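You operate a simulated robot arm through the tools that you are given. There is no shell and no other tool.

You are at the controls of a simulated robot arm. One attempt, no reset.

## Task
Set the relief knob to about 5 bar on the pump gauge.
Fine: orange lever shut for it; free the lock lever, lock it again, reopen the orange lever.

The check looks at the end state, three seconds after you hand in, the way a careful person would. Anything else that was tipped, shoved, dropped, spilled or broken makes it a failure.

## Robot
A 6-joint arm with a two-finger parallel gripper, fixed in place. Base frame: the origin is at the foot of the arm, x ahead of it, y to its left, z up. Lengths are in mm, angles in rad, forces in N, time in s.
With the tool pointing down near the work surface it reaches from about 220 to 620 mm from the base axis. Its first joint turns from -2.007 to 2.007 rad. Payload 3.43 kg.
The TCP is the grasp point between the finger pads, 34 mm short of the fingertips. In the tool frame z runs along the fingers and y along their closing line. Largest opening 128 mm; finger width 24, thickness 12; the body of the gripper, 48 by 130 mm, starts 96 mm behind the TCP.
Orientation is that of the tool frame in the base frame, as [roll, pitch, yaw] about the fixed x, y, z axes, in that order (R = Rz(yaw) Ry(pitch) Rx(roll)). With the fingers straight down and closing along the base's y, the tool's x points along the base's -x, its y along +y and its z along -z.

## Interface
- The arm moves only by the tool drive_tool. Its argument "series" is a list of rows, each an object (a shift or turn left out is 0, a gripper value left out holds the last) with "xyz": the shift along the base's x, y, z in mm, a list of three; "turn": the turn, a rotation vector about the base's x, y, z in rad, a list of three; "grip": the opening, from 0 (shut) to 1 (fully open). In form: [{"xyz": [tx, ty, tz], "turn": [ax, ay, az], "grip": grip}, ...]. A call has 1 to 20 rows; each row shifts and turns the commanded pose from where the row before left it. Rows are played at 5 a second. More than 50 mm and 0.15 rad between two rows, or a gripper value outside its range, and nothing of the call is played. A pose out of reach is approached as far as the arm can. The call stops where the force on the tool passes 40 N (or 10 N more than at its start, if that is more) or the arm is blocked; 0.2 s more then pass. Each finger travels about 153 mm/s and halts on what it meets, pressing with about 34 N; the grip force reading is that of the motor and also rises with nothing between the fingers. The clock runs only during rows and for 0.2 s after the last one: add rows that do not move to give the fingers time. The reply holds the time, the measured pose of the TCP, the force on the tool along the base axes, the opening and the grip force, in the units named above and with some noise, with the torque about the TCP (base axes, N m) and any sound that the robot's microphone picked up.
- Cameras (640 x 400 px; columns grow to the right, rows downward): "scene" is fixed at [218.1, -649, 1438.5]; the picture's right is [0.78, -0.62, 0.00], its down [-0.55, -0.69, -0.47] and it looks along [0.29, 0.37, -0.88] (base axes); focal length 227 px, centre (320, 200). "wrist" rides on the gripper at [76, -11, -160] in the tool frame; the picture's right is [0.15, 0.99, 0.00], its down [-0.88, 0.13, -0.46] and it looks along [-0.45, 0.07, 0.89] (tool axes); focal length 234 px, centre (320, 200). There is no depth. A picture from a camera that has moved, and an enlarged one, comes with that camera's place and axes in the base frame and with its lens.
- snapshot(camera): a new picture of that camera. It takes no simulated time.
- move_column(by): slides the trunk up (or, below 0, down) by that many mm; the arm rides with it, the base frame stays. It gives what a move gives, with no picture.
- enlarge(camera, box): a new picture of the part [left, top, right, bottom] of that camera's present view, enlarged. It takes no simulated time.
- finish_job(): hands the job in; it is judged then, once.

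Places have to be worked out from the pictures, the camera data and where the tool is seen. Open the gripper and draw the arm clear of the work before you hand the job in, unless the task says otherwise.

The tools are called after ">>>" by a JSON object that holds its "op" and its "data". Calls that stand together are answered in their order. drive_tool: Moves the arm, as the interface text tells. Its arguments: {"type":"object","properties":{"series":{"type":"array"}},"required":["series"]} The other tools are called the same way: move_column (by) slides the trunk up or down; snapshot (camera) takes a picture; enlarge (camera, box) takes an enlarged picture of a part of a camera's view; finish_job () hands the job in.

At the start:

```text
clock: 0.0
eef_pos: [340.7, -324.6, 1149.4]
orientation: [3.141, -0.001, 3.141]
contact_force: [-0.1, -0.7, 0.7]
torque: [0.05, -0.04, 0.0]
width: 127.9
grasp_force: 0.0
trunk travel left (down, up): [-850.0, 140.0]
```

scene: 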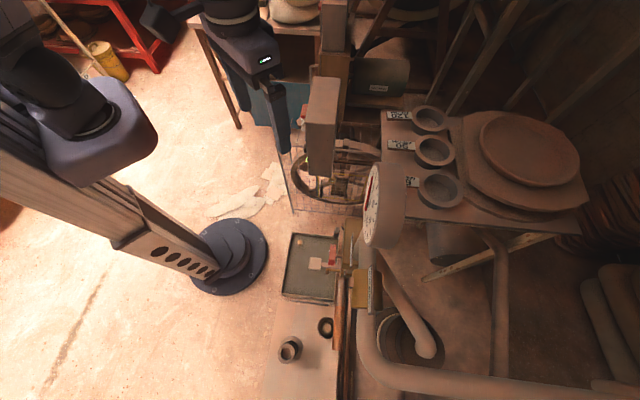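
wrist: 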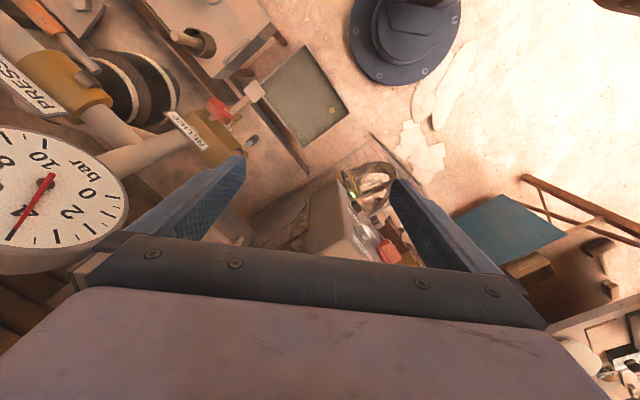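

I'll begin by looking at both views enlarged to find the gauge, relief knob, lock lever and orange lever.

>>> {"op": "enlarge", "data": {"camera": "scene", "box": [270, 130, 430, 230]}}

>>> {"op": "enlarge", "data": {"camera": "scene", "box": [260, 220, 420, 320]}}

>>> {"op": "enlarge", "data": {"camera": "wrist", "box": [0, 0, 320, 200]}}

>>> {"op": "enlarge", "data": {"camera": "wrist", "box": [240, 120, 480, 270]}}

>>> {"op": "enlarge", "data": {"camera": "scene", "box": [240, 280, 400, 380]}}

```text
4.00 times, centred on (350, 180) of scene
camera zoom: at [218.1, -649.0, 1438.5], right [0.78, -0.62, 0.0], down [-0.55, -0.69, -0.47], along [0.29, 0.37, -0.88], focal length 908 px, centre (200, 280)
```

zoom: 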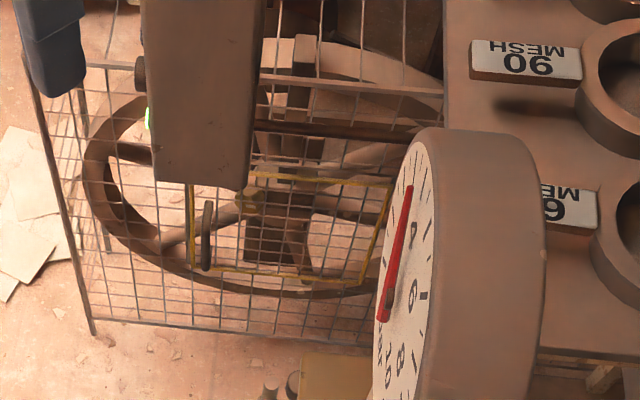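

```text
4.00 times, centred on (340, 270) of scene
camera zoom: at [218.1, -649.0, 1438.5], right [0.78, -0.62, 0.0], down [-0.55, -0.69, -0.47], along [0.29, 0.37, -0.88], focal length 908 px, centre (240, -80)
```

zoom: 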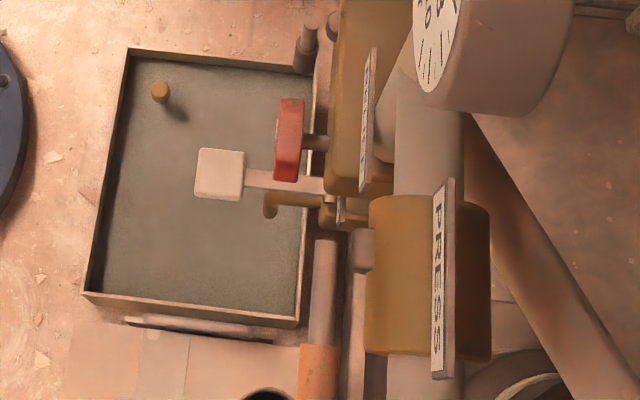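

```text
2.00 times, centred on (160, 100) of wrist
camera zoom: at [264.5, -335.1, 1307.5], right [-0.15, 0.99, 0.0], down [0.88, 0.13, 0.46], along [0.45, 0.07, -0.89], focal length 468 px, centre (640, 400)
```

zoom: 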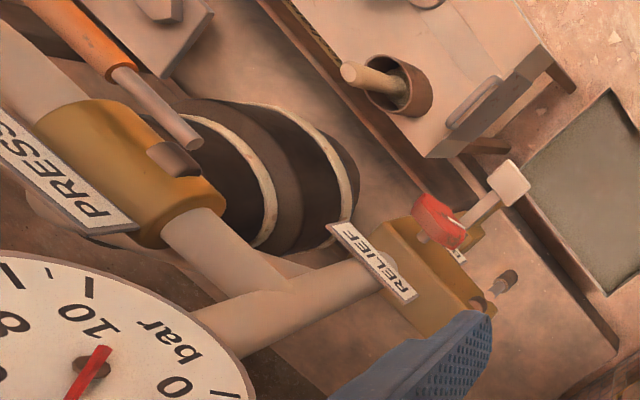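

```text
2.67 times, centred on (360, 195) of wrist
camera zoom: at [264.5, -335.1, 1307.5], right [-0.15, 0.99, 0.0], down [0.88, 0.13, 0.46], along [0.45, 0.07, -0.89], focal length 624 px, centre (213, 213)
```

zoom: 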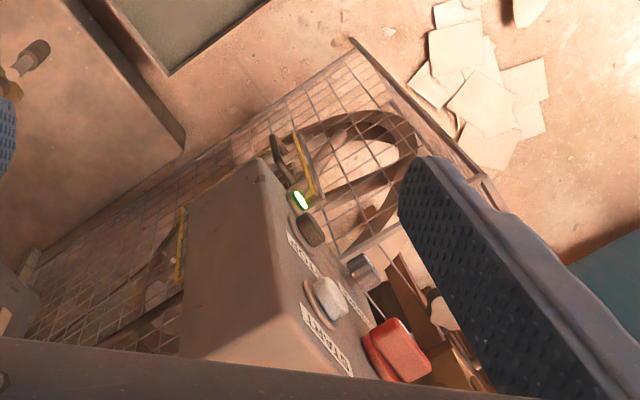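

```text
4.00 times, centred on (320, 330) of scene
camera zoom: at [218.1, -649.0, 1438.5], right [0.78, -0.62, 0.0], down [-0.55, -0.69, -0.47], along [0.29, 0.37, -0.88], focal length 908 px, centre (320, -320)
```

zoom: 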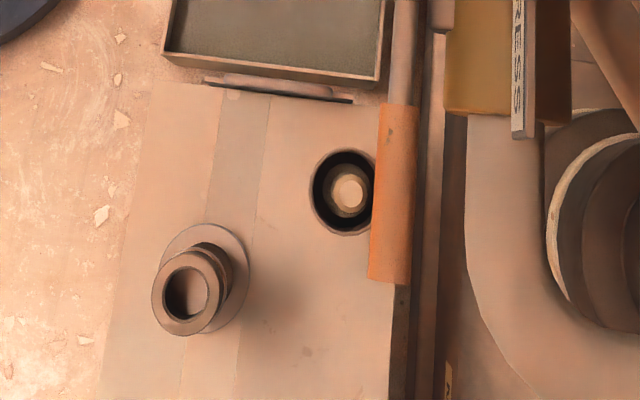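

Triangulating from both views: the red relief item is near (350,-537,782), the gauge near (384,-558,1120) with its face towards the robot, and the orange lever grip near (253,-659,978). I'll draw back and tilt the tool towards horizontal so the wrist camera can look at the fittings from the front.

>>> {"op": "drive_tool", "data": {"series": [{"xyz": [-30, 10, 0], "turn": [0, 0, -0.134]}, {"xyz": [-30, 10, 0], "turn": [0, 0, -0.134]}, {"xyz": [-30, 10, 0], "turn": [0, 0, -0.134]}, {"xyz": [-30, 10, 0], "turn": [0, 0, -0.134]}, {"xyz": [-20, 10, 0], "turn": [0, 0, -0.134]}, {"turn": [-0.087, -0.109, 0]}, {"turn": [-0.087, -0.109, 0]}, {"turn": [-0.087, -0.109, 0]}, {"turn": [-0.087, -0.109, 0]}, {"turn": [-0.087, -0.109, 0]}]}}

>>> {"op": "snapshot", "data": {"camera": "wrist"}}

>>> {"op": "snapshot", "data": {"camera": "scene"}}

```text
clock: 2.2
eef_pos: [209.2, -313.9, 1133.2]
orientation: [-3.141, 0.699, 2.472]
contact_force: [0.8, 0.5, 0.2]
torque: [0.01, -0.02, 0.01]
width: 127.9
grasp_force: 0.1
out of reach, approached as far as the arm can: row 8, 9, 10
trunk travel left (down, up): [-850.0, 140.0]
```

```text
taken
camera wrist: at [75.6, -221.6, 1206.2], right [0.53, 0.84, -0.1], down [0.38, -0.13, 0.91], along [0.76, -0.52, -0.39], focal length 234 px, centre (320, 200)
```

wrist: 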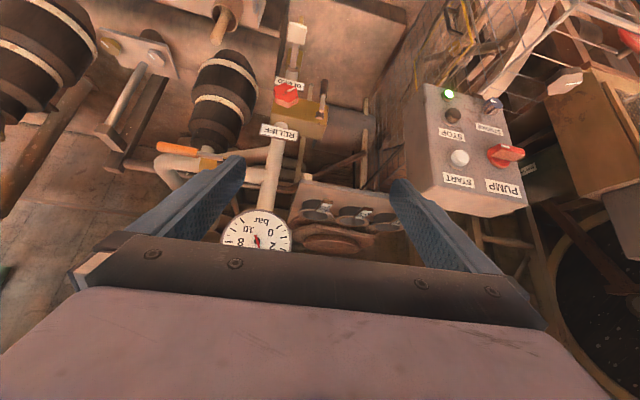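

```text
taken
```

scene: 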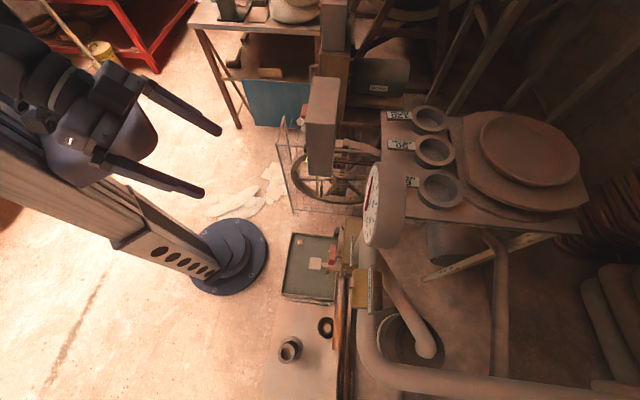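

The camera is upside down here but it sees the whole panel. I'll enlarge the relief valve, the press valve, the gauge and the control box.

>>> {"op": "enlarge", "data": {"camera": "wrist", "box": [240, 10, 368, 90]}}

>>> {"op": "enlarge", "data": {"camera": "wrist", "box": [210, 70, 338, 150]}}

>>> {"op": "enlarge", "data": {"camera": "wrist", "box": [130, 110, 258, 190]}}

>>> {"op": "enlarge", "data": {"camera": "wrist", "box": [200, 190, 328, 270]}}

>>> {"op": "enlarge", "data": {"camera": "wrist", "box": [380, 70, 572, 190]}}

```text
5.00 times, centred on (304, 50) of wrist
camera zoom: at [75.6, -221.6, 1206.2], right [0.53, 0.84, -0.1], down [0.38, -0.13, 0.91], along [0.76, -0.52, -0.39], focal length 1171 px, centre (400, 950)
```

zoom: 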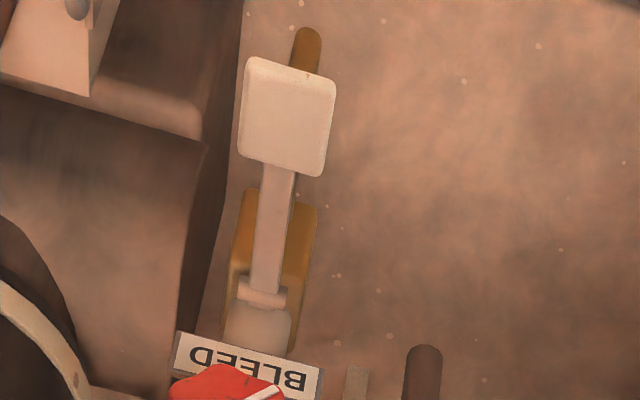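

```text
5.00 times, centred on (274, 110) of wrist
camera zoom: at [75.6, -221.6, 1206.2], right [0.53, 0.84, -0.1], down [0.38, -0.13, 0.91], along [0.76, -0.52, -0.39], focal length 1171 px, centre (550, 650)
```

zoom: 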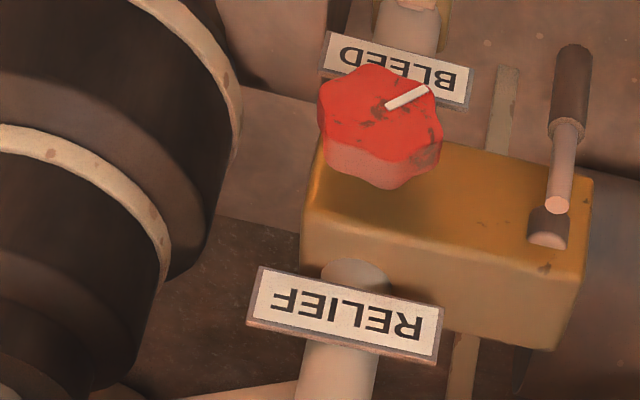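

```text
5.00 times, centred on (194, 150) of wrist
camera zoom: at [75.6, -221.6, 1206.2], right [0.53, 0.84, -0.1], down [0.38, -0.13, 0.91], along [0.76, -0.52, -0.39], focal length 1171 px, centre (950, 450)
```

zoom: 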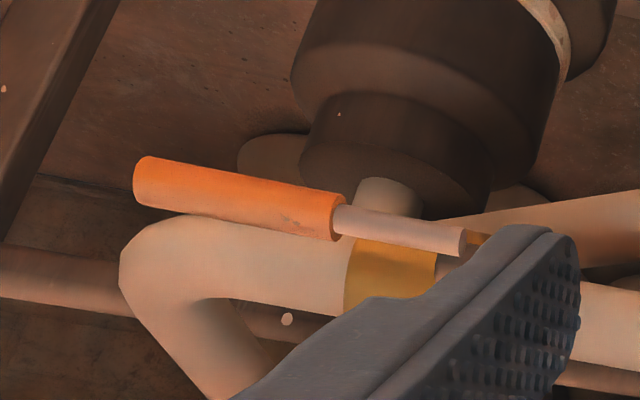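

```text
5.00 times, centred on (264, 230) of wrist
camera zoom: at [75.6, -221.6, 1206.2], right [0.53, 0.84, -0.1], down [0.38, -0.13, 0.91], along [0.76, -0.52, -0.39], focal length 1171 px, centre (600, 50)
```

zoom: 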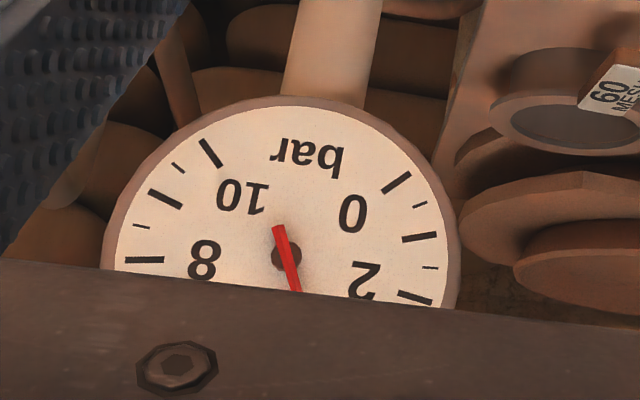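

```text
3.33 times, centred on (476, 130) of wrist
camera zoom: at [75.6, -221.6, 1206.2], right [0.53, 0.84, -0.1], down [0.38, -0.13, 0.91], along [0.76, -0.52, -0.39], focal length 781 px, centre (-200, 433)
```

zoom: 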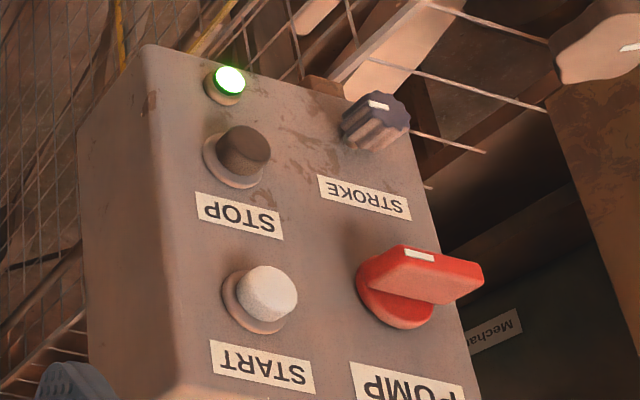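

The layout is clear: the red RELIEF knob faces front, with the small dark lock lever on the same yellow body. The BLEED paddle is below them, the orange-lever PRESS valve is up to the right, and the pump is running. Next I'll read the gauge from the scene camera at high magnification, and zoom in on the lock lever and the orange valve hub.

>>> {"op": "enlarge", "data": {"camera": "scene", "box": [355, 155, 411, 190]}}

>>> {"op": "enlarge", "data": {"camera": "scene", "box": [355, 190, 411, 250]}}

>>> {"op": "enlarge", "data": {"camera": "scene", "box": [322, 215, 370, 245]}}

>>> {"op": "enlarge", "data": {"camera": "scene", "box": [325, 265, 389, 345]}}

```text
11.43 times, centred on (383, 172) of scene
camera zoom: at [218.1, -649.0, 1438.5], right [0.78, -0.62, 0.0], down [-0.55, -0.69, -0.47], along [0.29, 0.37, -0.88], focal length 2594 px, centre (-400, 514)
```

zoom: 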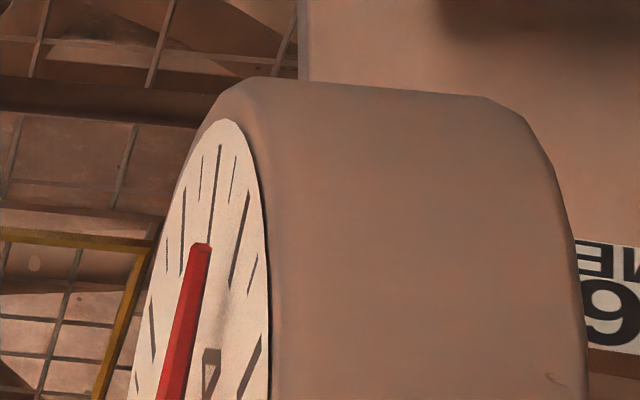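

```text
6.67 times, centred on (383, 220) of scene
camera zoom: at [218.1, -649.0, 1438.5], right [0.78, -0.62, 0.0], down [-0.55, -0.69, -0.47], along [0.29, 0.37, -0.88], focal length 1513 px, centre (-100, 67)
```

zoom: 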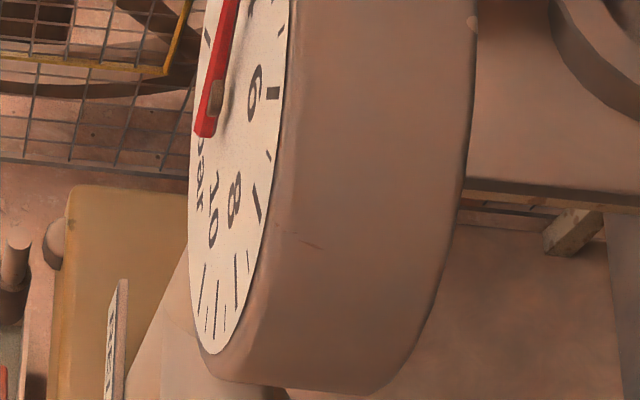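

```text
13.33 times, centred on (346, 230) of scene
camera zoom: at [218.1, -649.0, 1438.5], right [0.78, -0.62, 0.0], down [-0.55, -0.69, -0.47], along [0.29, 0.37, -0.88], focal length 3027 px, centre (-27, -200)
```

zoom: 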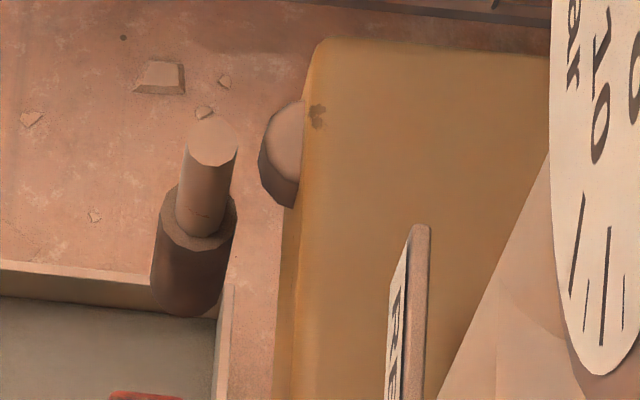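

```text
5.00 times, centred on (357, 305) of scene
camera zoom: at [218.1, -649.0, 1438.5], right [0.78, -0.62, 0.0], down [-0.55, -0.69, -0.47], along [0.29, 0.37, -0.88], focal length 1135 px, centre (135, -325)
```

zoom: 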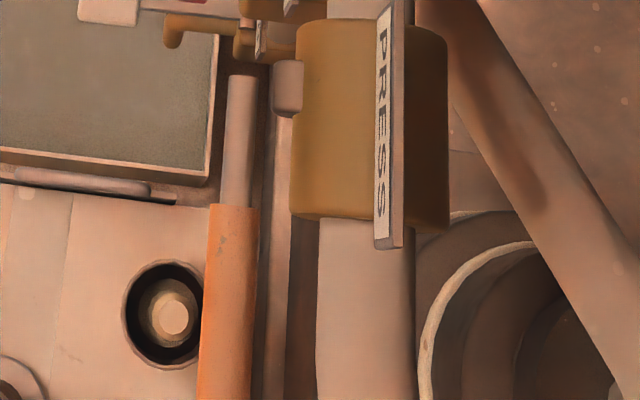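

Gauge currently reads about 4 bar with the line open. Next I'll lower the trunk 150 mm and bring the tool out towards the orange lever, levelling it so it points squarely at the panel.

>>> {"op": "move_column", "data": {"by": -150}}

>>> {"op": "drive_tool", "data": {"series": [{"xyz": [-20, -45, 0]}, {"xyz": [-20, -45, 0]}, {"xyz": [-20, -45, 0]}, {"xyz": [-20, -45, 0], "turn": [-0.087, -0.109, 0]}, {"xyz": [-14, -40, 0], "turn": [-0.087, -0.109, 0]}, {"turn": [-0.087, -0.109, 0]}, {"turn": [-0.087, -0.109, 0]}, {"turn": [-0.087, -0.109, 0]}]}}

>>> {"op": "snapshot", "data": {"camera": "wrist"}}

>>> {"op": "snapshot", "data": {"camera": "scene"}}

```text
clock: 4.0
eef_pos: [209.4, -314.1, 984.2]
orientation: [-3.139, 0.695, 2.473]
contact_force: [0.5, -0.2, 0.1]
torque: [-0.03, 0.0, 0.02]
width: 128.0
grasp_force: 0.0
trunk travel left (down, up): [-700.0, 290.0]
```

```text
clock: 5.8
eef_pos: [116.3, -533.5, 982.2]
orientation: [-3.123, 1.396, 2.488]
contact_force: [0.2, 0.1, 0.3]
torque: [0.0, 0.05, -0.04]
width: 127.9
grasp_force: 0.1
trunk travel left (down, up): [-700.0, 290.0]
```

```text
taken
camera wrist: at [-26.1, -435.9, 934.2], right [0.6, 0.79, -0.15], down [-0.15, 0.29, 0.95], along [0.79, -0.54, 0.29], focal length 234 px, centre (320, 200)
```

wrist: 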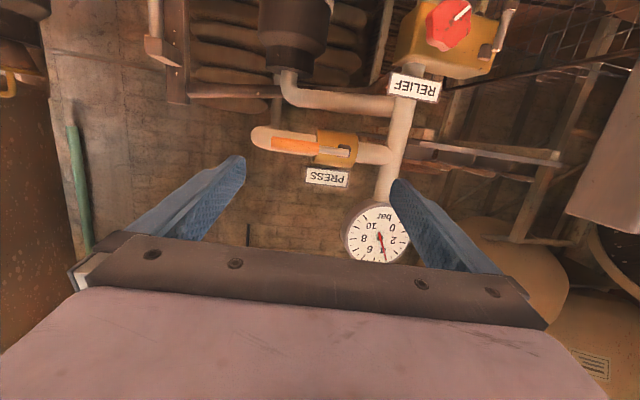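

```text
taken
```

scene: 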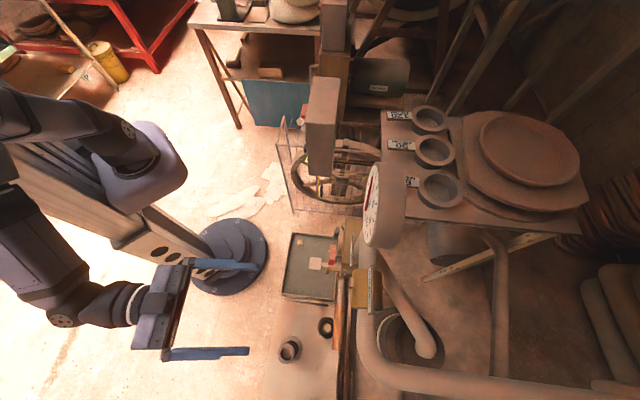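

That pose is reachable and this view shows the whole panel, upside down. I'll enlarge the gauge, the press valve and the relief body for measurement.

>>> {"op": "enlarge", "data": {"camera": "wrist", "box": [336, 195, 416, 270]}}

>>> {"op": "enlarge", "data": {"camera": "wrist", "box": [240, 110, 400, 210]}}

>>> {"op": "enlarge", "data": {"camera": "wrist", "box": [380, 0, 540, 100]}}

```text
5.33 times, centred on (376, 232) of wrist
camera zoom: at [-26.1, -435.9, 934.2], right [0.6, 0.79, -0.15], down [-0.15, 0.29, 0.95], along [0.79, -0.54, 0.29], focal length 1249 px, centre (21, 27)
```

zoom: 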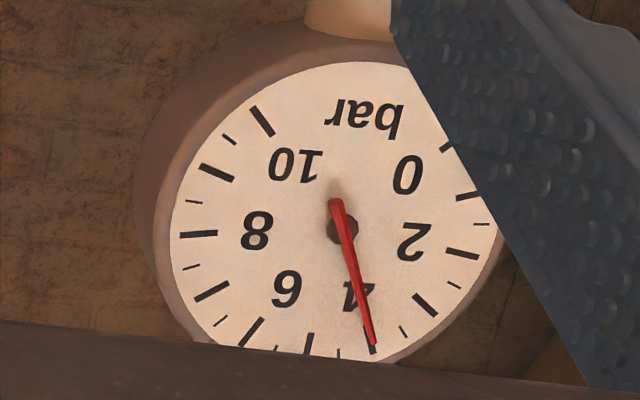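

```text
4.00 times, centred on (320, 160) of wrist
camera zoom: at [-26.1, -435.9, 934.2], right [0.6, 0.79, -0.15], down [-0.15, 0.29, 0.95], along [0.79, -0.54, 0.29], focal length 937 px, centre (320, 360)
```

zoom: 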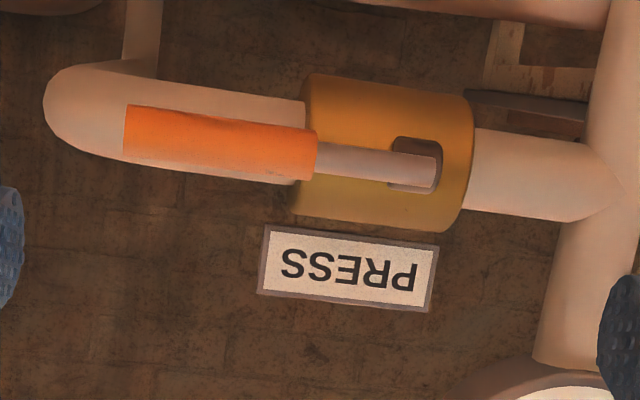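

```text
4.00 times, centred on (460, 50) of wrist
camera zoom: at [-26.1, -435.9, 934.2], right [0.6, 0.79, -0.15], down [-0.15, 0.29, 0.95], along [0.79, -0.54, 0.29], focal length 937 px, centre (-240, 800)
```

zoom: 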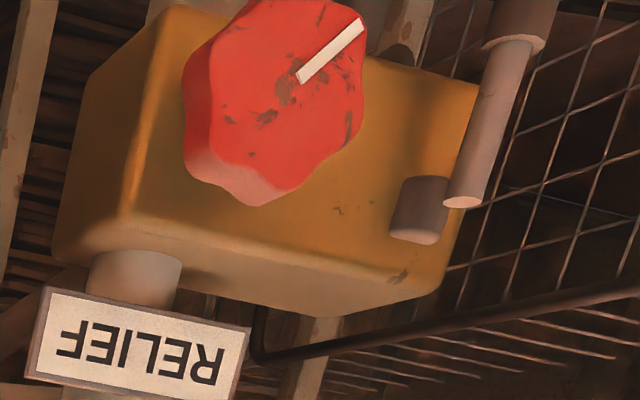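

The gauge reads 4.0, and the panel faces about 45°. In panel coordinates (E along the face, N outward), the orange lever runs from its pivot at E≈-233, z≈963 out to E≈-345, at N≈-647. I'll square the tool to the panel and roll it so the fingers can cage the lever from above and below.

>>> {"op": "drive_tool", "data": {"series": [{"turn": [-0.0533, -0.0694, 0]}, {"turn": [-0.0533, -0.0694, 0]}, {"turn": [0, 0, -0.131]}, {"turn": [-0.101, 0.101, 0]}, {"turn": [-0.101, 0.101, 0]}, {"turn": [-0.101, 0.101, 0]}, {"turn": [-0.101, 0.101, 0]}, {"turn": [-0.101, 0.101, 0]}, {"turn": [-0.101, 0.101, 0]}, {"turn": [-0.101, 0.101, 0]}, {"turn": [-0.101, 0.101, 0]}, {"turn": [-0.101, 0.101, 0]}, {"turn": [-0.101, 0.101, 0]}, {"turn": [-0.101, 0.101, 0]}]}}

>>> {"op": "snapshot", "data": {"camera": "wrist"}}

```text
clock: 8.8
eef_pos: [16.7, -719.5, 1172.1]
orientation: [-1.555, -0.002, -2.354]
contact_force: [0.2, -0.3, 0.2]
torque: [0.01, 0.02, 0.0]
width: 128.0
grasp_force: 0.1
out of reach, approached as far as the arm can: row 6, 7, 8, 9, 10, 11, 12, 13, 14
trunk travel left (down, up): [-700.0, 290.0]
```

```text
taken
camera wrist: at [-150.8, -659.2, 1181.0], right [-0.09, -0.12, -0.99], down [0.3, 0.94, -0.14], along [0.95, -0.31, -0.05], focal length 234 px, centre (320, 200)
```

wrist: 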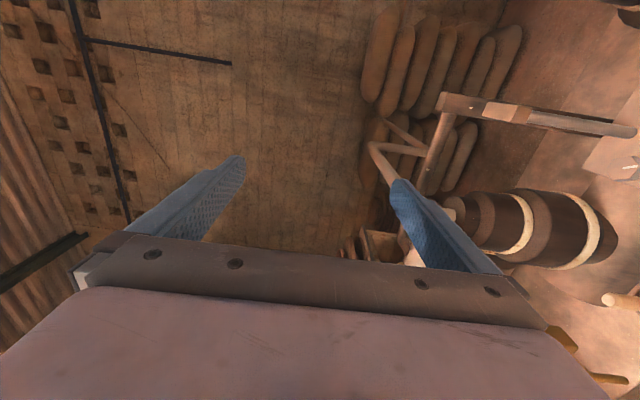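

Rolling that way runs into a joint limit and the arm drifted off to (17,-720,1172). I'll roll back while returning to the earlier place, then use the other roll direction.

>>> {"op": "drive_tool", "data": {"series": [{"xyz": [9, 17, -17], "turn": [0.101, -0.101, 0]}, {"xyz": [9, 17, -17], "turn": [0.101, -0.101, 0]}, {"xyz": [9, 17, -17], "turn": [0.101, -0.101, 0]}, {"xyz": [9, 17, -17], "turn": [0.101, -0.101, 0]}, {"xyz": [9, 17, -17], "turn": [0.101, -0.101, 0]}, {"xyz": [9, 17, -17], "turn": [0.101, -0.101, 0]}, {"xyz": [9, 17, -17], "turn": [0.101, -0.101, 0]}, {"xyz": [9, 17, -17], "turn": [0.101, -0.101, 0]}, {"xyz": [9, 17, -17], "turn": [0.101, -0.101, 0]}, {"xyz": [9, 17, -17], "turn": [0.101, -0.101, 0]}, {"xyz": [9, 17, -17], "turn": [0.101, -0.101, 0]}]}}

>>> {"op": "snapshot", "data": {"camera": "scene"}}

```text
clock: 11.2
eef_pos: [106.9, -554.9, 998.7]
orientation: [1.894, 1.566, 1.091]
contact_force: [-0.7, 0.2, 0.4]
torque: [0.0, -0.01, -0.01]
width: 128.0
grasp_force: 0.1
out of reach, approached as far as the arm can: row 1, 2, 3
trunk travel left (down, up): [-700.0, 290.0]
```

```text
taken
```

scene: 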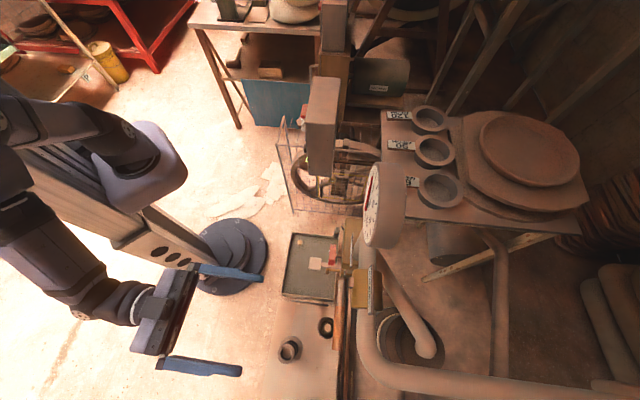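

The tool is back facing the panel at (107,-555,999). Now I'll roll the other way in a smaller batch to check it stays in reach.

>>> {"op": "drive_tool", "data": {"series": [{"turn": [0, 0, 0.018]}, {"turn": [0.101, -0.101, 0]}, {"turn": [0.101, -0.101, 0]}, {"turn": [0.101, -0.101, 0]}, {"turn": [0.101, -0.101, 0]}, {"turn": [0.101, -0.101, 0]}]}}

```text
clock: 12.6
eef_pos: [105.9, -557.3, 999.6]
orientation: [1.573, 0.853, 0.786]
contact_force: [0.0, -0.1, 0.2]
torque: [-0.01, 0.05, 0.02]
width: 128.2
grasp_force: 0.2
trunk travel left (down, up): [-700.0, 290.0]
```

Rolling this way works. I'll complete the roll to bring the closing line vertical.

>>> {"op": "drive_tool", "data": {"series": [{"turn": [0.1005, -0.1005, 0]}, {"turn": [0.1005, -0.1005, 0]}, {"turn": [0.1005, -0.1005, 0]}, {"turn": [0.1005, -0.1005, 0]}, {"turn": [0.1005, -0.1005, 0]}, {"turn": [0.1005, -0.1005, 0]}]}}

>>> {"op": "snapshot", "data": {"camera": "wrist"}}

>>> {"op": "snapshot", "data": {"camera": "scene"}}

```text
clock: 13.9
eef_pos: [106.4, -558.1, 998.5]
orientation: [1.57, 0.0, 0.787]
contact_force: [0.0, -0.9, -0.1]
torque: [-0.02, -0.01, -0.01]
width: 128.1
grasp_force: 0.1
trunk travel left (down, up): [-700.0, 290.0]
```

```text
taken
camera wrist: at [45.9, -390.5, 987.0], right [0.1, 0.1, 0.99], down [-0.94, -0.3, 0.13], along [0.31, -0.95, 0.07], focal length 234 px, centre (320, 200)
```

wrist: 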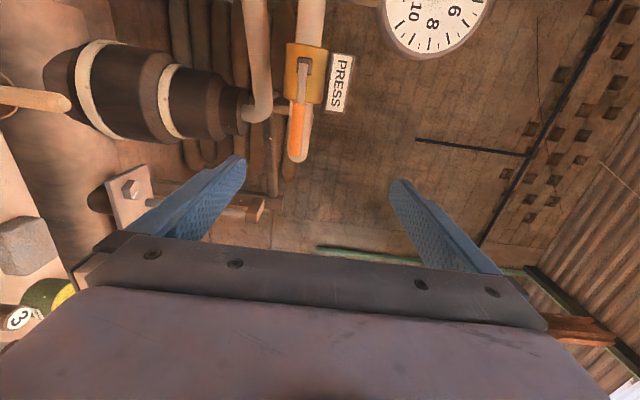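

```text
taken
```

scene: 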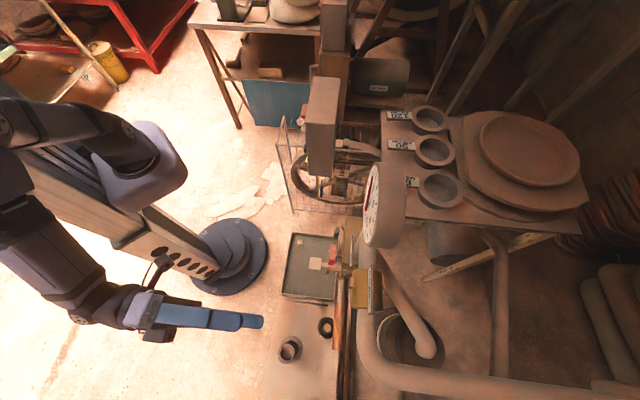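

The closing line is now vertical and the lever lies ahead as expected. I'll narrow the fingers to about 44 mm and move in front of the orange grip, stopping short of it to check alignment.

>>> {"op": "drive_tool", "data": {"series": [{"xyz": [24, -18.5, -11.2], "grip": 0.344}, {"xyz": [24, -18.5, -11.2]}, {"xyz": [23.8, -18.7, -11.1]}, {}, {}]}}

>>> {"op": "snapshot", "data": {"camera": "wrist"}}

>>> {"op": "enlarge", "data": {"camera": "scene", "box": [240, 230, 400, 330]}}

```text
clock: 15.2
eef_pos: [178.1, -612.2, 965.2]
orientation: [1.571, 0.003, 0.788]
contact_force: [0.1, 0.1, -0.5]
torque: [0.0, -0.04, 0.01]
width: 44.1
grasp_force: 0.0
trunk travel left (down, up): [-700.0, 290.0]
```

```text
taken
camera wrist: at [116.8, -446.1, 953.6], right [0.1, 0.11, 0.99], down [-0.94, -0.3, 0.13], along [0.31, -0.95, 0.07], focal length 234 px, centre (320, 200)
```

wrist: 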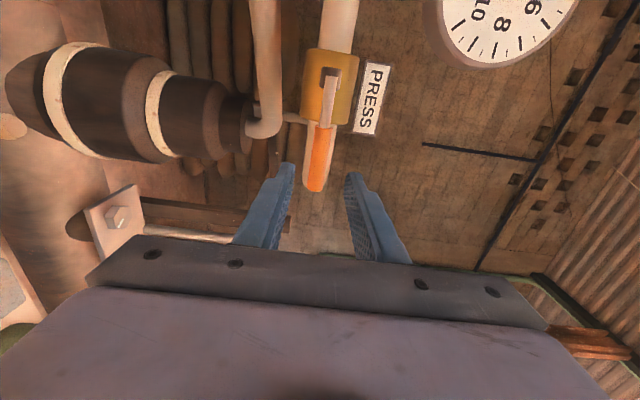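

```text
4.00 times, centred on (320, 280) of scene
camera zoom: at [218.1, -649.0, 1438.5], right [0.78, -0.62, 0.0], down [-0.55, -0.69, -0.47], along [0.29, 0.37, -0.88], focal length 908 px, centre (320, -120)
```

zoom: 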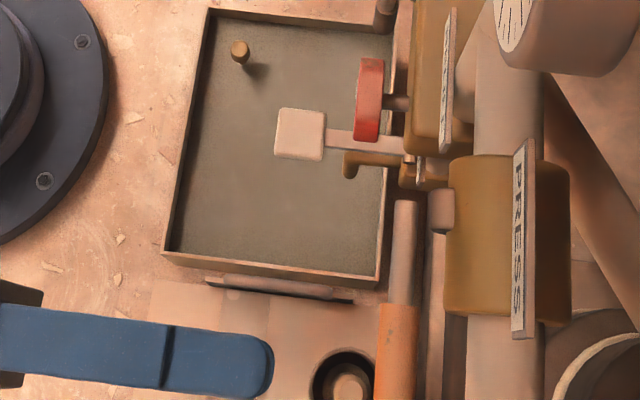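

The lever sits centred between the fingers in both views. I'll slide in 69 mm towards the panel so the fingers straddle the orange grip.

>>> {"op": "drive_tool", "data": {"series": [{"xyz": [12.2, -12.2, 0]}, {"xyz": [12.2, -12.2, 0]}, {"xyz": [12.2, -12.2, 0]}, {"xyz": [11, -11, 0]}, {}]}}

>>> {"op": "snapshot", "data": {"camera": "wrist"}}

>>> {"op": "enlarge", "data": {"camera": "scene", "box": [240, 230, 400, 330]}}

```text
clock: 16.4
eef_pos: [223.7, -660.2, 967.0]
orientation: [1.571, 0.002, 0.788]
contact_force: [0.7, -0.7, 0.7]
torque: [0.01, 0.01, -0.01]
width: 44.2
grasp_force: 0.0
trunk travel left (down, up): [-700.0, 290.0]
```

```text
taken
camera wrist: at [164.4, -492.4, 955.6], right [0.1, 0.11, 0.99], down [-0.94, -0.3, 0.13], along [0.31, -0.95, 0.07], focal length 234 px, centre (320, 200)
```

wrist: 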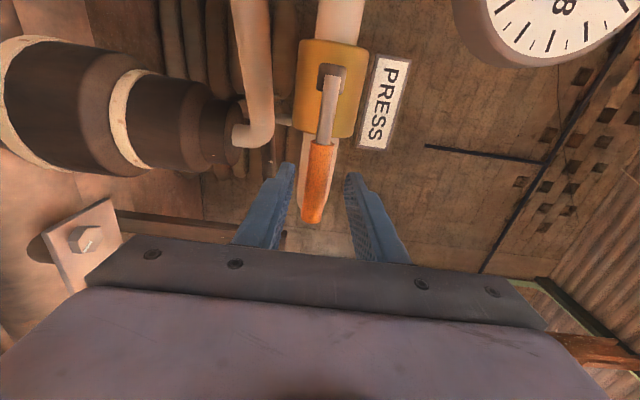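

```text
4.00 times, centred on (320, 280) of scene
camera zoom: at [218.1, -649.0, 1438.5], right [0.78, -0.62, 0.0], down [-0.55, -0.69, -0.47], along [0.29, 0.37, -0.88], focal length 908 px, centre (320, -120)
```

zoom: 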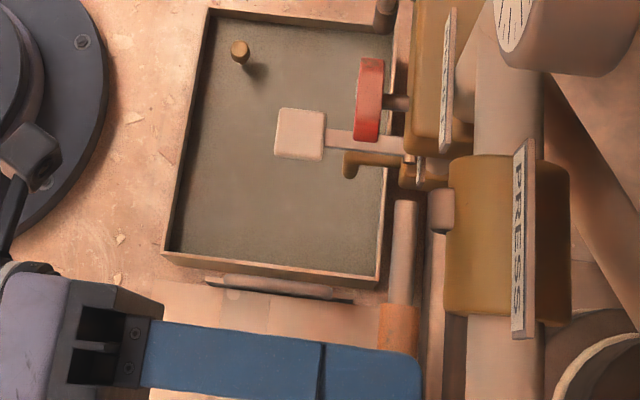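

The fingers straddle the grip cleanly. I'll narrow them to about 28 mm so they loosely cage the lever, then nudge it gently downward to learn which way it swings.

>>> {"op": "drive_tool", "data": {"series": [{"grip": 0.22}, {}, {"xyz": [0, 0, -4]}, {"xyz": [0, 0, -4]}, {"xyz": [0, 0, -4]}, {}]}}

>>> {"op": "enlarge", "data": {"camera": "wrist", "box": [240, 20, 400, 250]}}

```text
clock: 17.8
eef_pos: [225.5, -659.7, 953.9]
orientation: [1.568, 0.004, 0.786]
contact_force: [-0.7, -0.9, 1.1]
torque: [0.01, -0.02, 0.02]
width: 28.7
grasp_force: 0.3
trunk travel left (down, up): [-700.0, 290.0]
```

```text
1.74 times, centred on (320, 135) of wrist
camera zoom: at [164.2, -492.6, 942.0], right [0.1, 0.11, 0.99], down [-0.94, -0.3, 0.13], along [0.31, -0.95, 0.07], focal length 407 px, centre (320, 313)
```

zoom: 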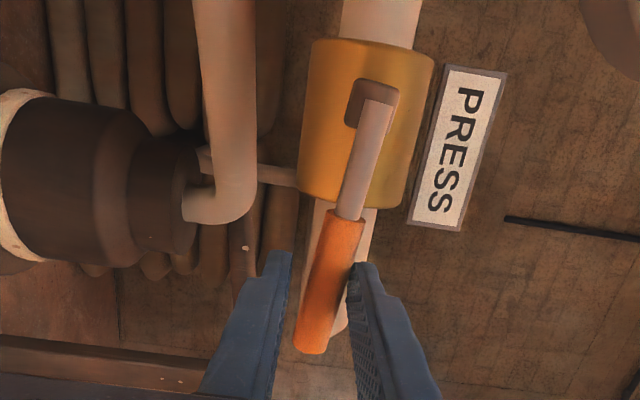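

The lever moved down freely with about 1 N, so downward is its swing direction. I'll follow the arc in short batches, rolling with it and watching for reach flags or force.

>>> {"op": "drive_tool", "data": {"series": [{"xyz": [0.8, 0.8, -10.6], "turn": [0.1025, -0.1025, 0]}, {"xyz": [2.5, 2.5, -9.9], "turn": [0.1025, -0.1025, 0]}, {}]}}

```text
clock: 18.6
eef_pos: [227.9, -657.4, 934.2]
orientation: [1.57, -0.289, 0.787]
contact_force: [0.3, -0.2, -0.6]
torque: [-0.01, -0.01, -0.02]
width: 28.6
grasp_force: 0.0
trunk travel left (down, up): [-700.0, 290.0]
```

No resistance and no reach flags. Continuing the arc.

>>> {"op": "drive_tool", "data": {"series": [{"xyz": [3.5, 3.5, -9.4], "turn": [0.1, -0.1, 0]}, {"xyz": [4.3, 4.3, -8.6], "turn": [0.1, -0.1, 0]}, {}]}}

>>> {"op": "enlarge", "data": {"camera": "wrist", "box": [200, 20, 440, 250]}}

```text
clock: 19.4
eef_pos: [236.6, -651.1, 913.7]
orientation: [1.571, -0.573, 0.786]
contact_force: [-0.5, 0.0, 0.7]
torque: [0.04, -0.02, 0.0]
width: 28.6
grasp_force: 0.1
trunk travel left (down, up): [-700.0, 290.0]
```

```text
1.74 times, centred on (320, 135) of wrist
camera zoom: at [171.9, -487.7, 944.8], right [-0.29, -0.29, 0.91], down [-0.9, -0.25, -0.37], along [0.34, -0.92, -0.19], focal length 407 px, centre (320, 313)
```

zoom: 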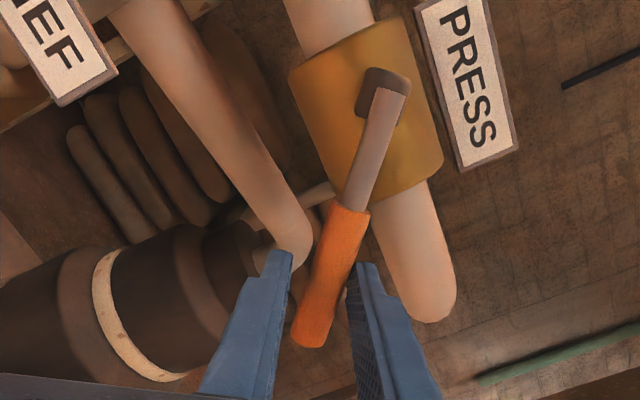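

The lever is following well. Continuing the arc.

>>> {"op": "drive_tool", "data": {"series": [{"xyz": [5.2, 5.2, -7.7], "turn": [0.1, -0.1, 0]}, {"xyz": [5.9, 5.9, -6.6], "turn": [0.1, -0.1, 0]}, {}]}}

>>> {"op": "drive_tool", "data": {"series": [{"xyz": [6.4, 6.4, -5.3], "turn": [0.1, -0.1, 0]}, {"xyz": [6.9, 6.9, -4.0], "turn": [0.1, -0.1, 0]}, {}]}}

>>> {"op": "enlarge", "data": {"camera": "wrist", "box": [200, 20, 440, 250]}}

```text
clock: 20.1
eef_pos: [247.2, -640.0, 899.7]
orientation: [1.569, -0.855, 0.788]
contact_force: [-0.9, -0.7, 1.1]
torque: [0.01, -0.05, -0.03]
width: 28.7
grasp_force: 0.6
trunk travel left (down, up): [-700.0, 290.0]
```

```text
clock: 20.9
eef_pos: [261.2, -625.3, 890.9]
orientation: [1.567, -1.137, 0.788]
contact_force: [-2.0, -0.4, 1.3]
torque: [0.0, -0.03, -0.04]
width: 29.1
grasp_force: 0.2
trunk travel left (down, up): [-700.0, 290.0]
```

```text
1.74 times, centred on (320, 135) of wrist
camera zoom: at [177.1, -482.1, 953.6], right [-0.59, -0.59, 0.55], down [-0.67, -0.02, -0.75], along [0.45, -0.81, -0.38], focal length 407 px, centre (320, 313)
```

zoom: 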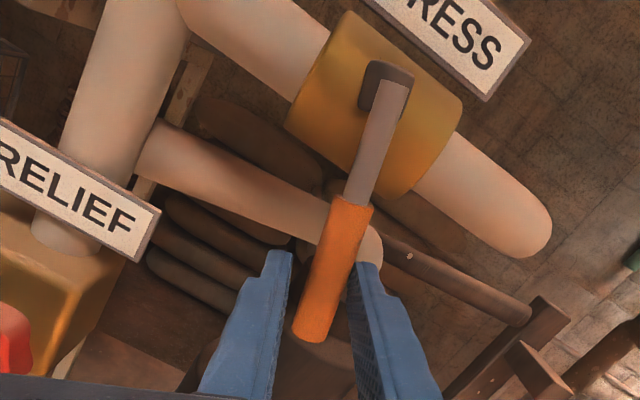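

Still low force (about 2 N) with the lever roughly 70° round. I'll continue to the vertical and then slowly until it meets its stop.

>>> {"op": "drive_tool", "data": {"series": [{"xyz": [7.2, 7.2, -2.4], "turn": [0.1, -0.1, 0]}, {"xyz": [7.4, 7.4, -1.0], "turn": [0.1, -0.1, 0]}, {}]}}

>>> {"op": "enlarge", "data": {"camera": "wrist", "box": [200, 20, 440, 250]}}

>>> {"op": "snapshot", "data": {"camera": "scene"}}

```text
clock: 21.8
eef_pos: [277.0, -608.9, 886.7]
orientation: [1.56, -1.422, 0.798]
contact_force: [-0.8, -2.2, 0.1]
torque: [-0.02, -0.04, -0.07]
width: 29.2
grasp_force: 0.9
trunk travel left (down, up): [-700.0, 290.0]
```

```text
1.74 times, centred on (320, 135) of wrist
camera zoom: at [177.6, -481.0, 959.9], right [-0.68, -0.68, 0.29], down [-0.51, 0.14, -0.85], along [0.54, -0.72, -0.43], focal length 407 px, centre (320, 313)
```

zoom: 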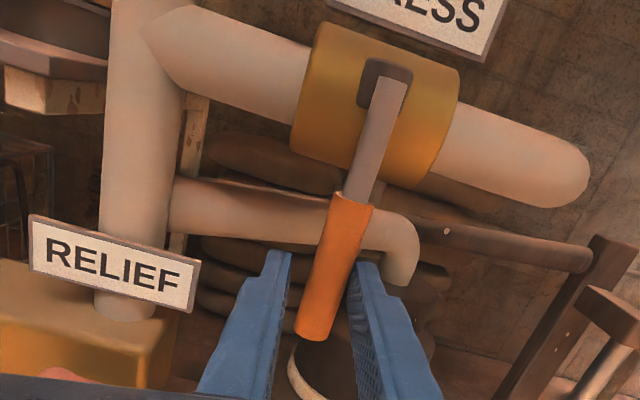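

```text
taken
```

scene: 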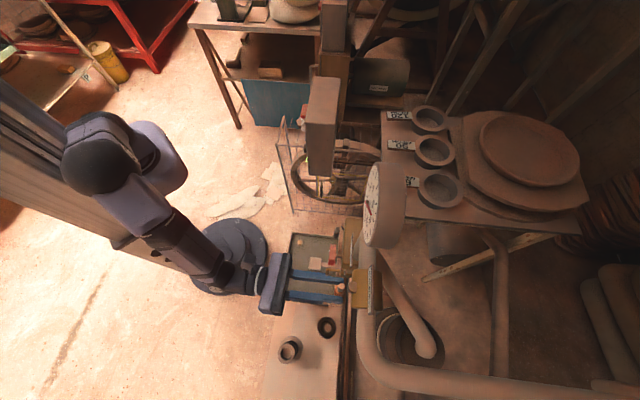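

The gauge needle appears to be moving. I'll check it, and press a little further to seat the lever on its stop.

>>> {"op": "drive_tool", "data": {"series": [{"xyz": [4, 4, 0], "turn": [0.07, -0.07, 0]}, {"xyz": [3, 3, 0], "turn": [0.035, -0.035, 0]}, {"xyz": [2, 2, 0]}, {}]}}

>>> {"op": "enlarge", "data": {"camera": "scene", "box": [355, 155, 411, 255]}}

>>> {"op": "enlarge", "data": {"camera": "wrist", "box": [200, 20, 440, 250]}}

```text
clock: 22.8
eef_pos: [281.6, -604.4, 890.0]
orientation: [0.015, -1.566, 2.332]
contact_force: [-13.1, -17.4, 2.1]
torque: [0.2, 0.13, -0.42]
width: 39.9
grasp_force: 10.3
trunk travel left (down, up): [-700.0, 290.0]
```

```text
4.00 times, centred on (383, 205) of scene
camera zoom: at [218.1, -649.0, 1438.5], right [0.78, -0.62, 0.0], down [-0.55, -0.69, -0.47], along [0.29, 0.37, -0.88], focal length 908 px, centre (68, 180)
```

zoom: 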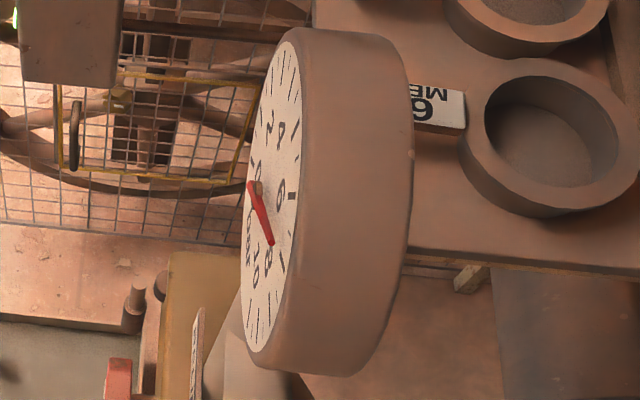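

```text
1.74 times, centred on (320, 135) of wrist
camera zoom: at [176.4, -482.0, 964.0], right [-0.71, -0.69, 0.15], down [-0.41, 0.23, -0.88], along [0.58, -0.68, -0.45], focal length 407 px, centre (320, 313)
```

zoom: 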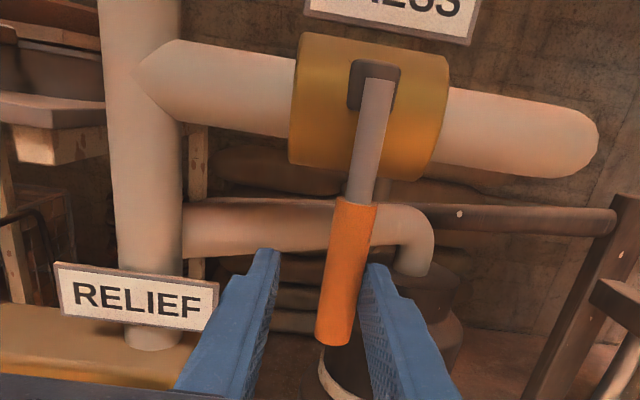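

The lever is on its stop (22 N reaction, lever vertical), and the gauge climbed to roughly 8 bar, which is the relief setting. I'll relax, open slightly and back straight out.

>>> {"op": "drive_tool", "data": {"series": [{"xyz": [-4.2, -4.2, 0], "grip": 0.42}, {}, {"xyz": [-14, 14, 0]}, {"xyz": [-16, 16, 0]}, {"xyz": [-16, 16, 0]}, {"xyz": [-16, 16, 0]}, {"xyz": [-16, 16, 0]}, {}]}}

>>> {"op": "snapshot", "data": {"camera": "wrist"}}

>>> {"op": "snapshot", "data": {"camera": "scene"}}

```text
clock: 24.6
eef_pos: [201.0, -527.9, 885.7]
orientation: [1.257, -1.567, 1.102]
contact_force: [-0.7, -0.2, -1.1]
torque: [0.01, -0.01, 0.01]
width: 53.8
grasp_force: 0.0
trunk travel left (down, up): [-700.0, 290.0]
```

```text
taken
camera wrist: at [95.8, -406.2, 961.1], right [-0.7, -0.7, 0.15], down [-0.42, 0.23, -0.88], along [0.58, -0.68, -0.45], focal length 234 px, centre (320, 200)
```

wrist: 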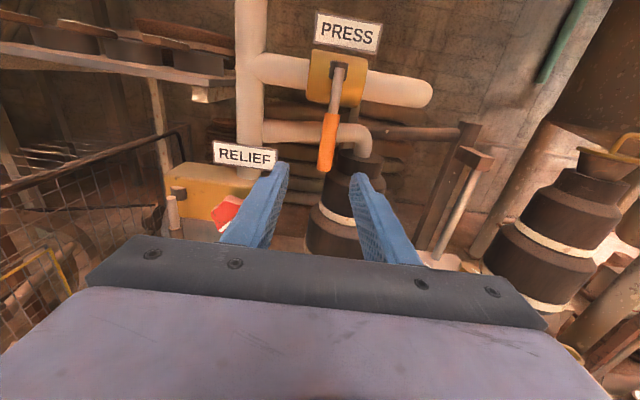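

```text
taken
```

scene: 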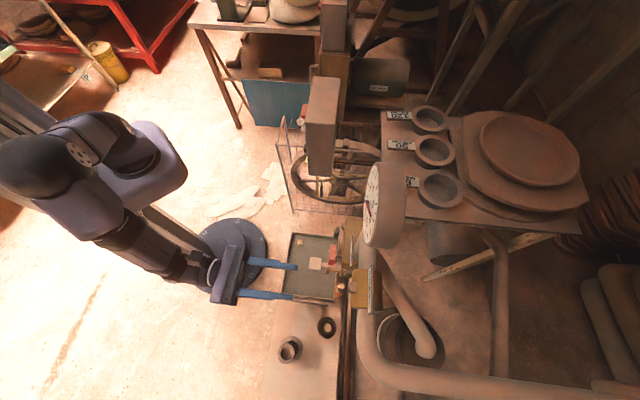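

The orange lever is shut and the camera is now upright. Next I'll travel along the panel to the lock lever (E≈-43) and descend in front of it, staying about 75 mm clear of everything.

>>> {"op": "drive_tool", "data": {"series": [{"xyz": [33.3, 33.3, 0]}, {"xyz": [33.3, 33.3, 0]}, {"xyz": [33.3, 33.3, 0]}, {"xyz": [33.3, 33.3, 0]}, {"xyz": [0, 0, -39]}, {"xyz": [0, 0, -39]}, {"xyz": [0, 0, -39]}, {"xyz": [0, 0, -36]}, {}]}}

>>> {"op": "snapshot", "data": {"camera": "wrist"}}

>>> {"op": "snapshot", "data": {"camera": "scene"}}

>>> {"op": "enlarge", "data": {"camera": "scene", "box": [355, 155, 411, 190]}}

>>> {"op": "enlarge", "data": {"camera": "scene", "box": [355, 190, 411, 250]}}

```text
clock: 26.6
eef_pos: [336.2, -394.9, 732.6]
orientation: [1.15, -1.567, 1.205]
contact_force: [0.2, 0.6, 0.0]
torque: [0.01, 0.04, -0.04]
width: 53.9
grasp_force: 0.0
trunk travel left (down, up): [-700.0, 290.0]
```

```text
taken
camera wrist: at [229.9, -271.9, 807.3], right [-0.7, -0.7, 0.15], down [-0.42, 0.23, -0.88], along [0.58, -0.68, -0.45], focal length 234 px, centre (320, 200)
```

wrist: 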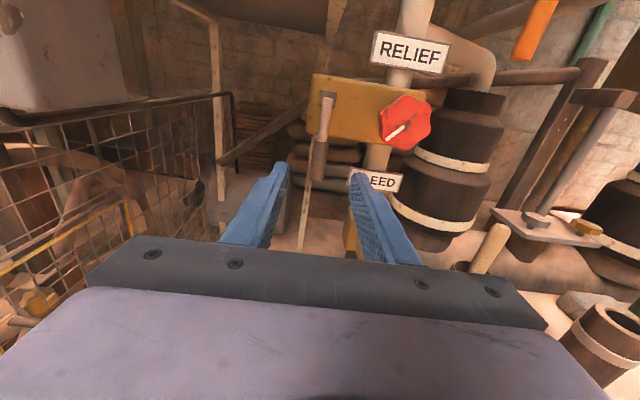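

```text
taken
```

scene: 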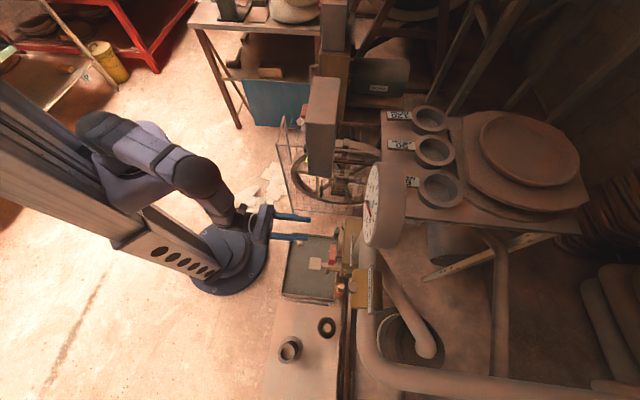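

```text
11.43 times, centred on (383, 172) of scene
camera zoom: at [218.1, -649.0, 1438.5], right [0.78, -0.62, 0.0], down [-0.55, -0.69, -0.47], along [0.29, 0.37, -0.88], focal length 2594 px, centre (-400, 514)
```

zoom: 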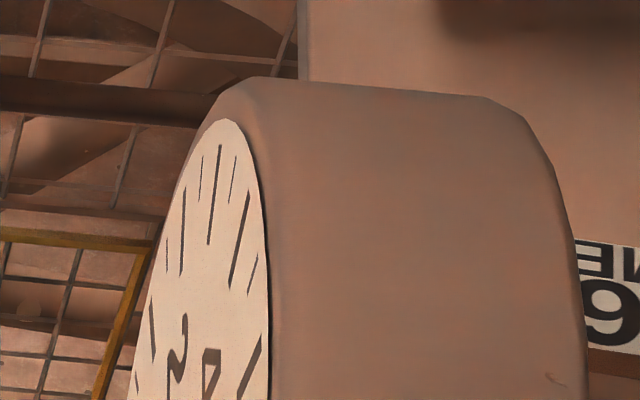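

```text
6.67 times, centred on (383, 220) of scene
camera zoom: at [218.1, -649.0, 1438.5], right [0.78, -0.62, 0.0], down [-0.55, -0.69, -0.47], along [0.29, 0.37, -0.88], focal length 1513 px, centre (-100, 67)
```

zoom: 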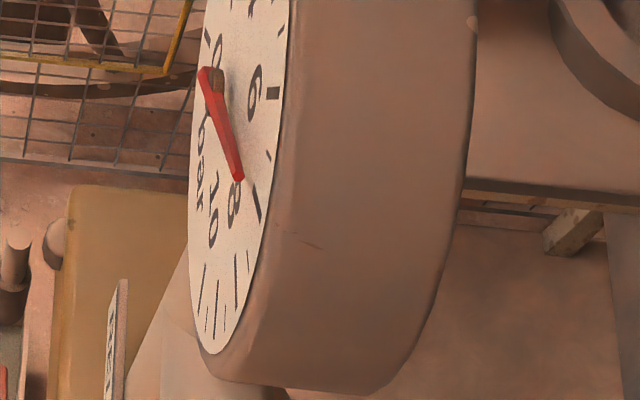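

Now I have an upright view of the relief valve with the lock lever just ahead. I'll zoom in to place it.

>>> {"op": "enlarge", "data": {"camera": "wrist", "box": [260, 60, 452, 180]}}

>>> {"op": "enlarge", "data": {"camera": "wrist", "box": [290, 80, 370, 200]}}

>>> {"op": "enlarge", "data": {"camera": "scene", "box": [250, 190, 378, 270]}}

```text
3.33 times, centred on (356, 120) of wrist
camera zoom: at [229.9, -271.9, 807.3], right [-0.7, -0.7, 0.15], down [-0.42, 0.23, -0.88], along [0.58, -0.68, -0.45], focal length 781 px, centre (200, 467)
```

zoom: 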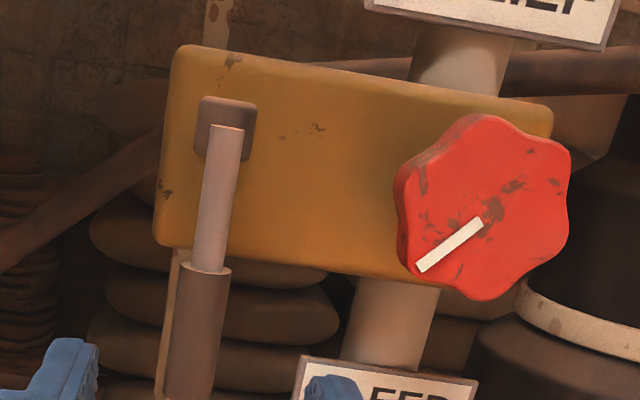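

```text
3.33 times, centred on (330, 140) of wrist
camera zoom: at [229.9, -271.9, 807.3], right [-0.7, -0.7, 0.15], down [-0.42, 0.23, -0.88], along [0.58, -0.68, -0.45], focal length 781 px, centre (287, 400)
```

zoom: 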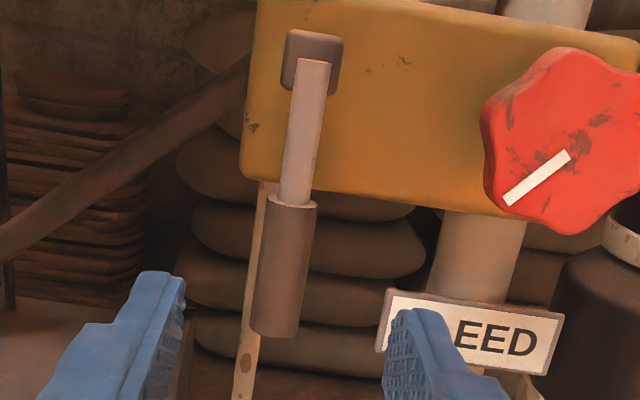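

```text
5.00 times, centred on (314, 230) of scene
camera zoom: at [218.1, -649.0, 1438.5], right [0.78, -0.62, 0.0], down [-0.55, -0.69, -0.47], along [0.29, 0.37, -0.88], focal length 1135 px, centre (350, 50)
```

zoom: 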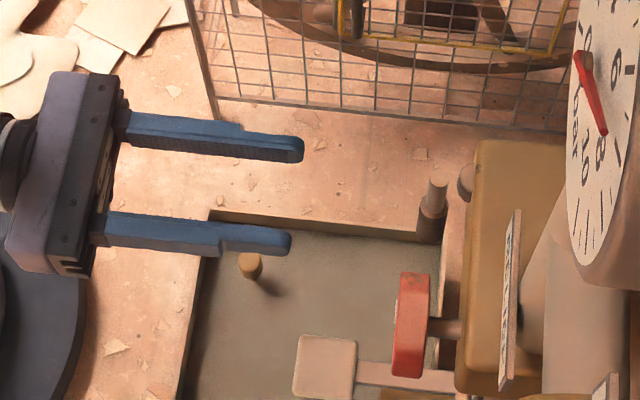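

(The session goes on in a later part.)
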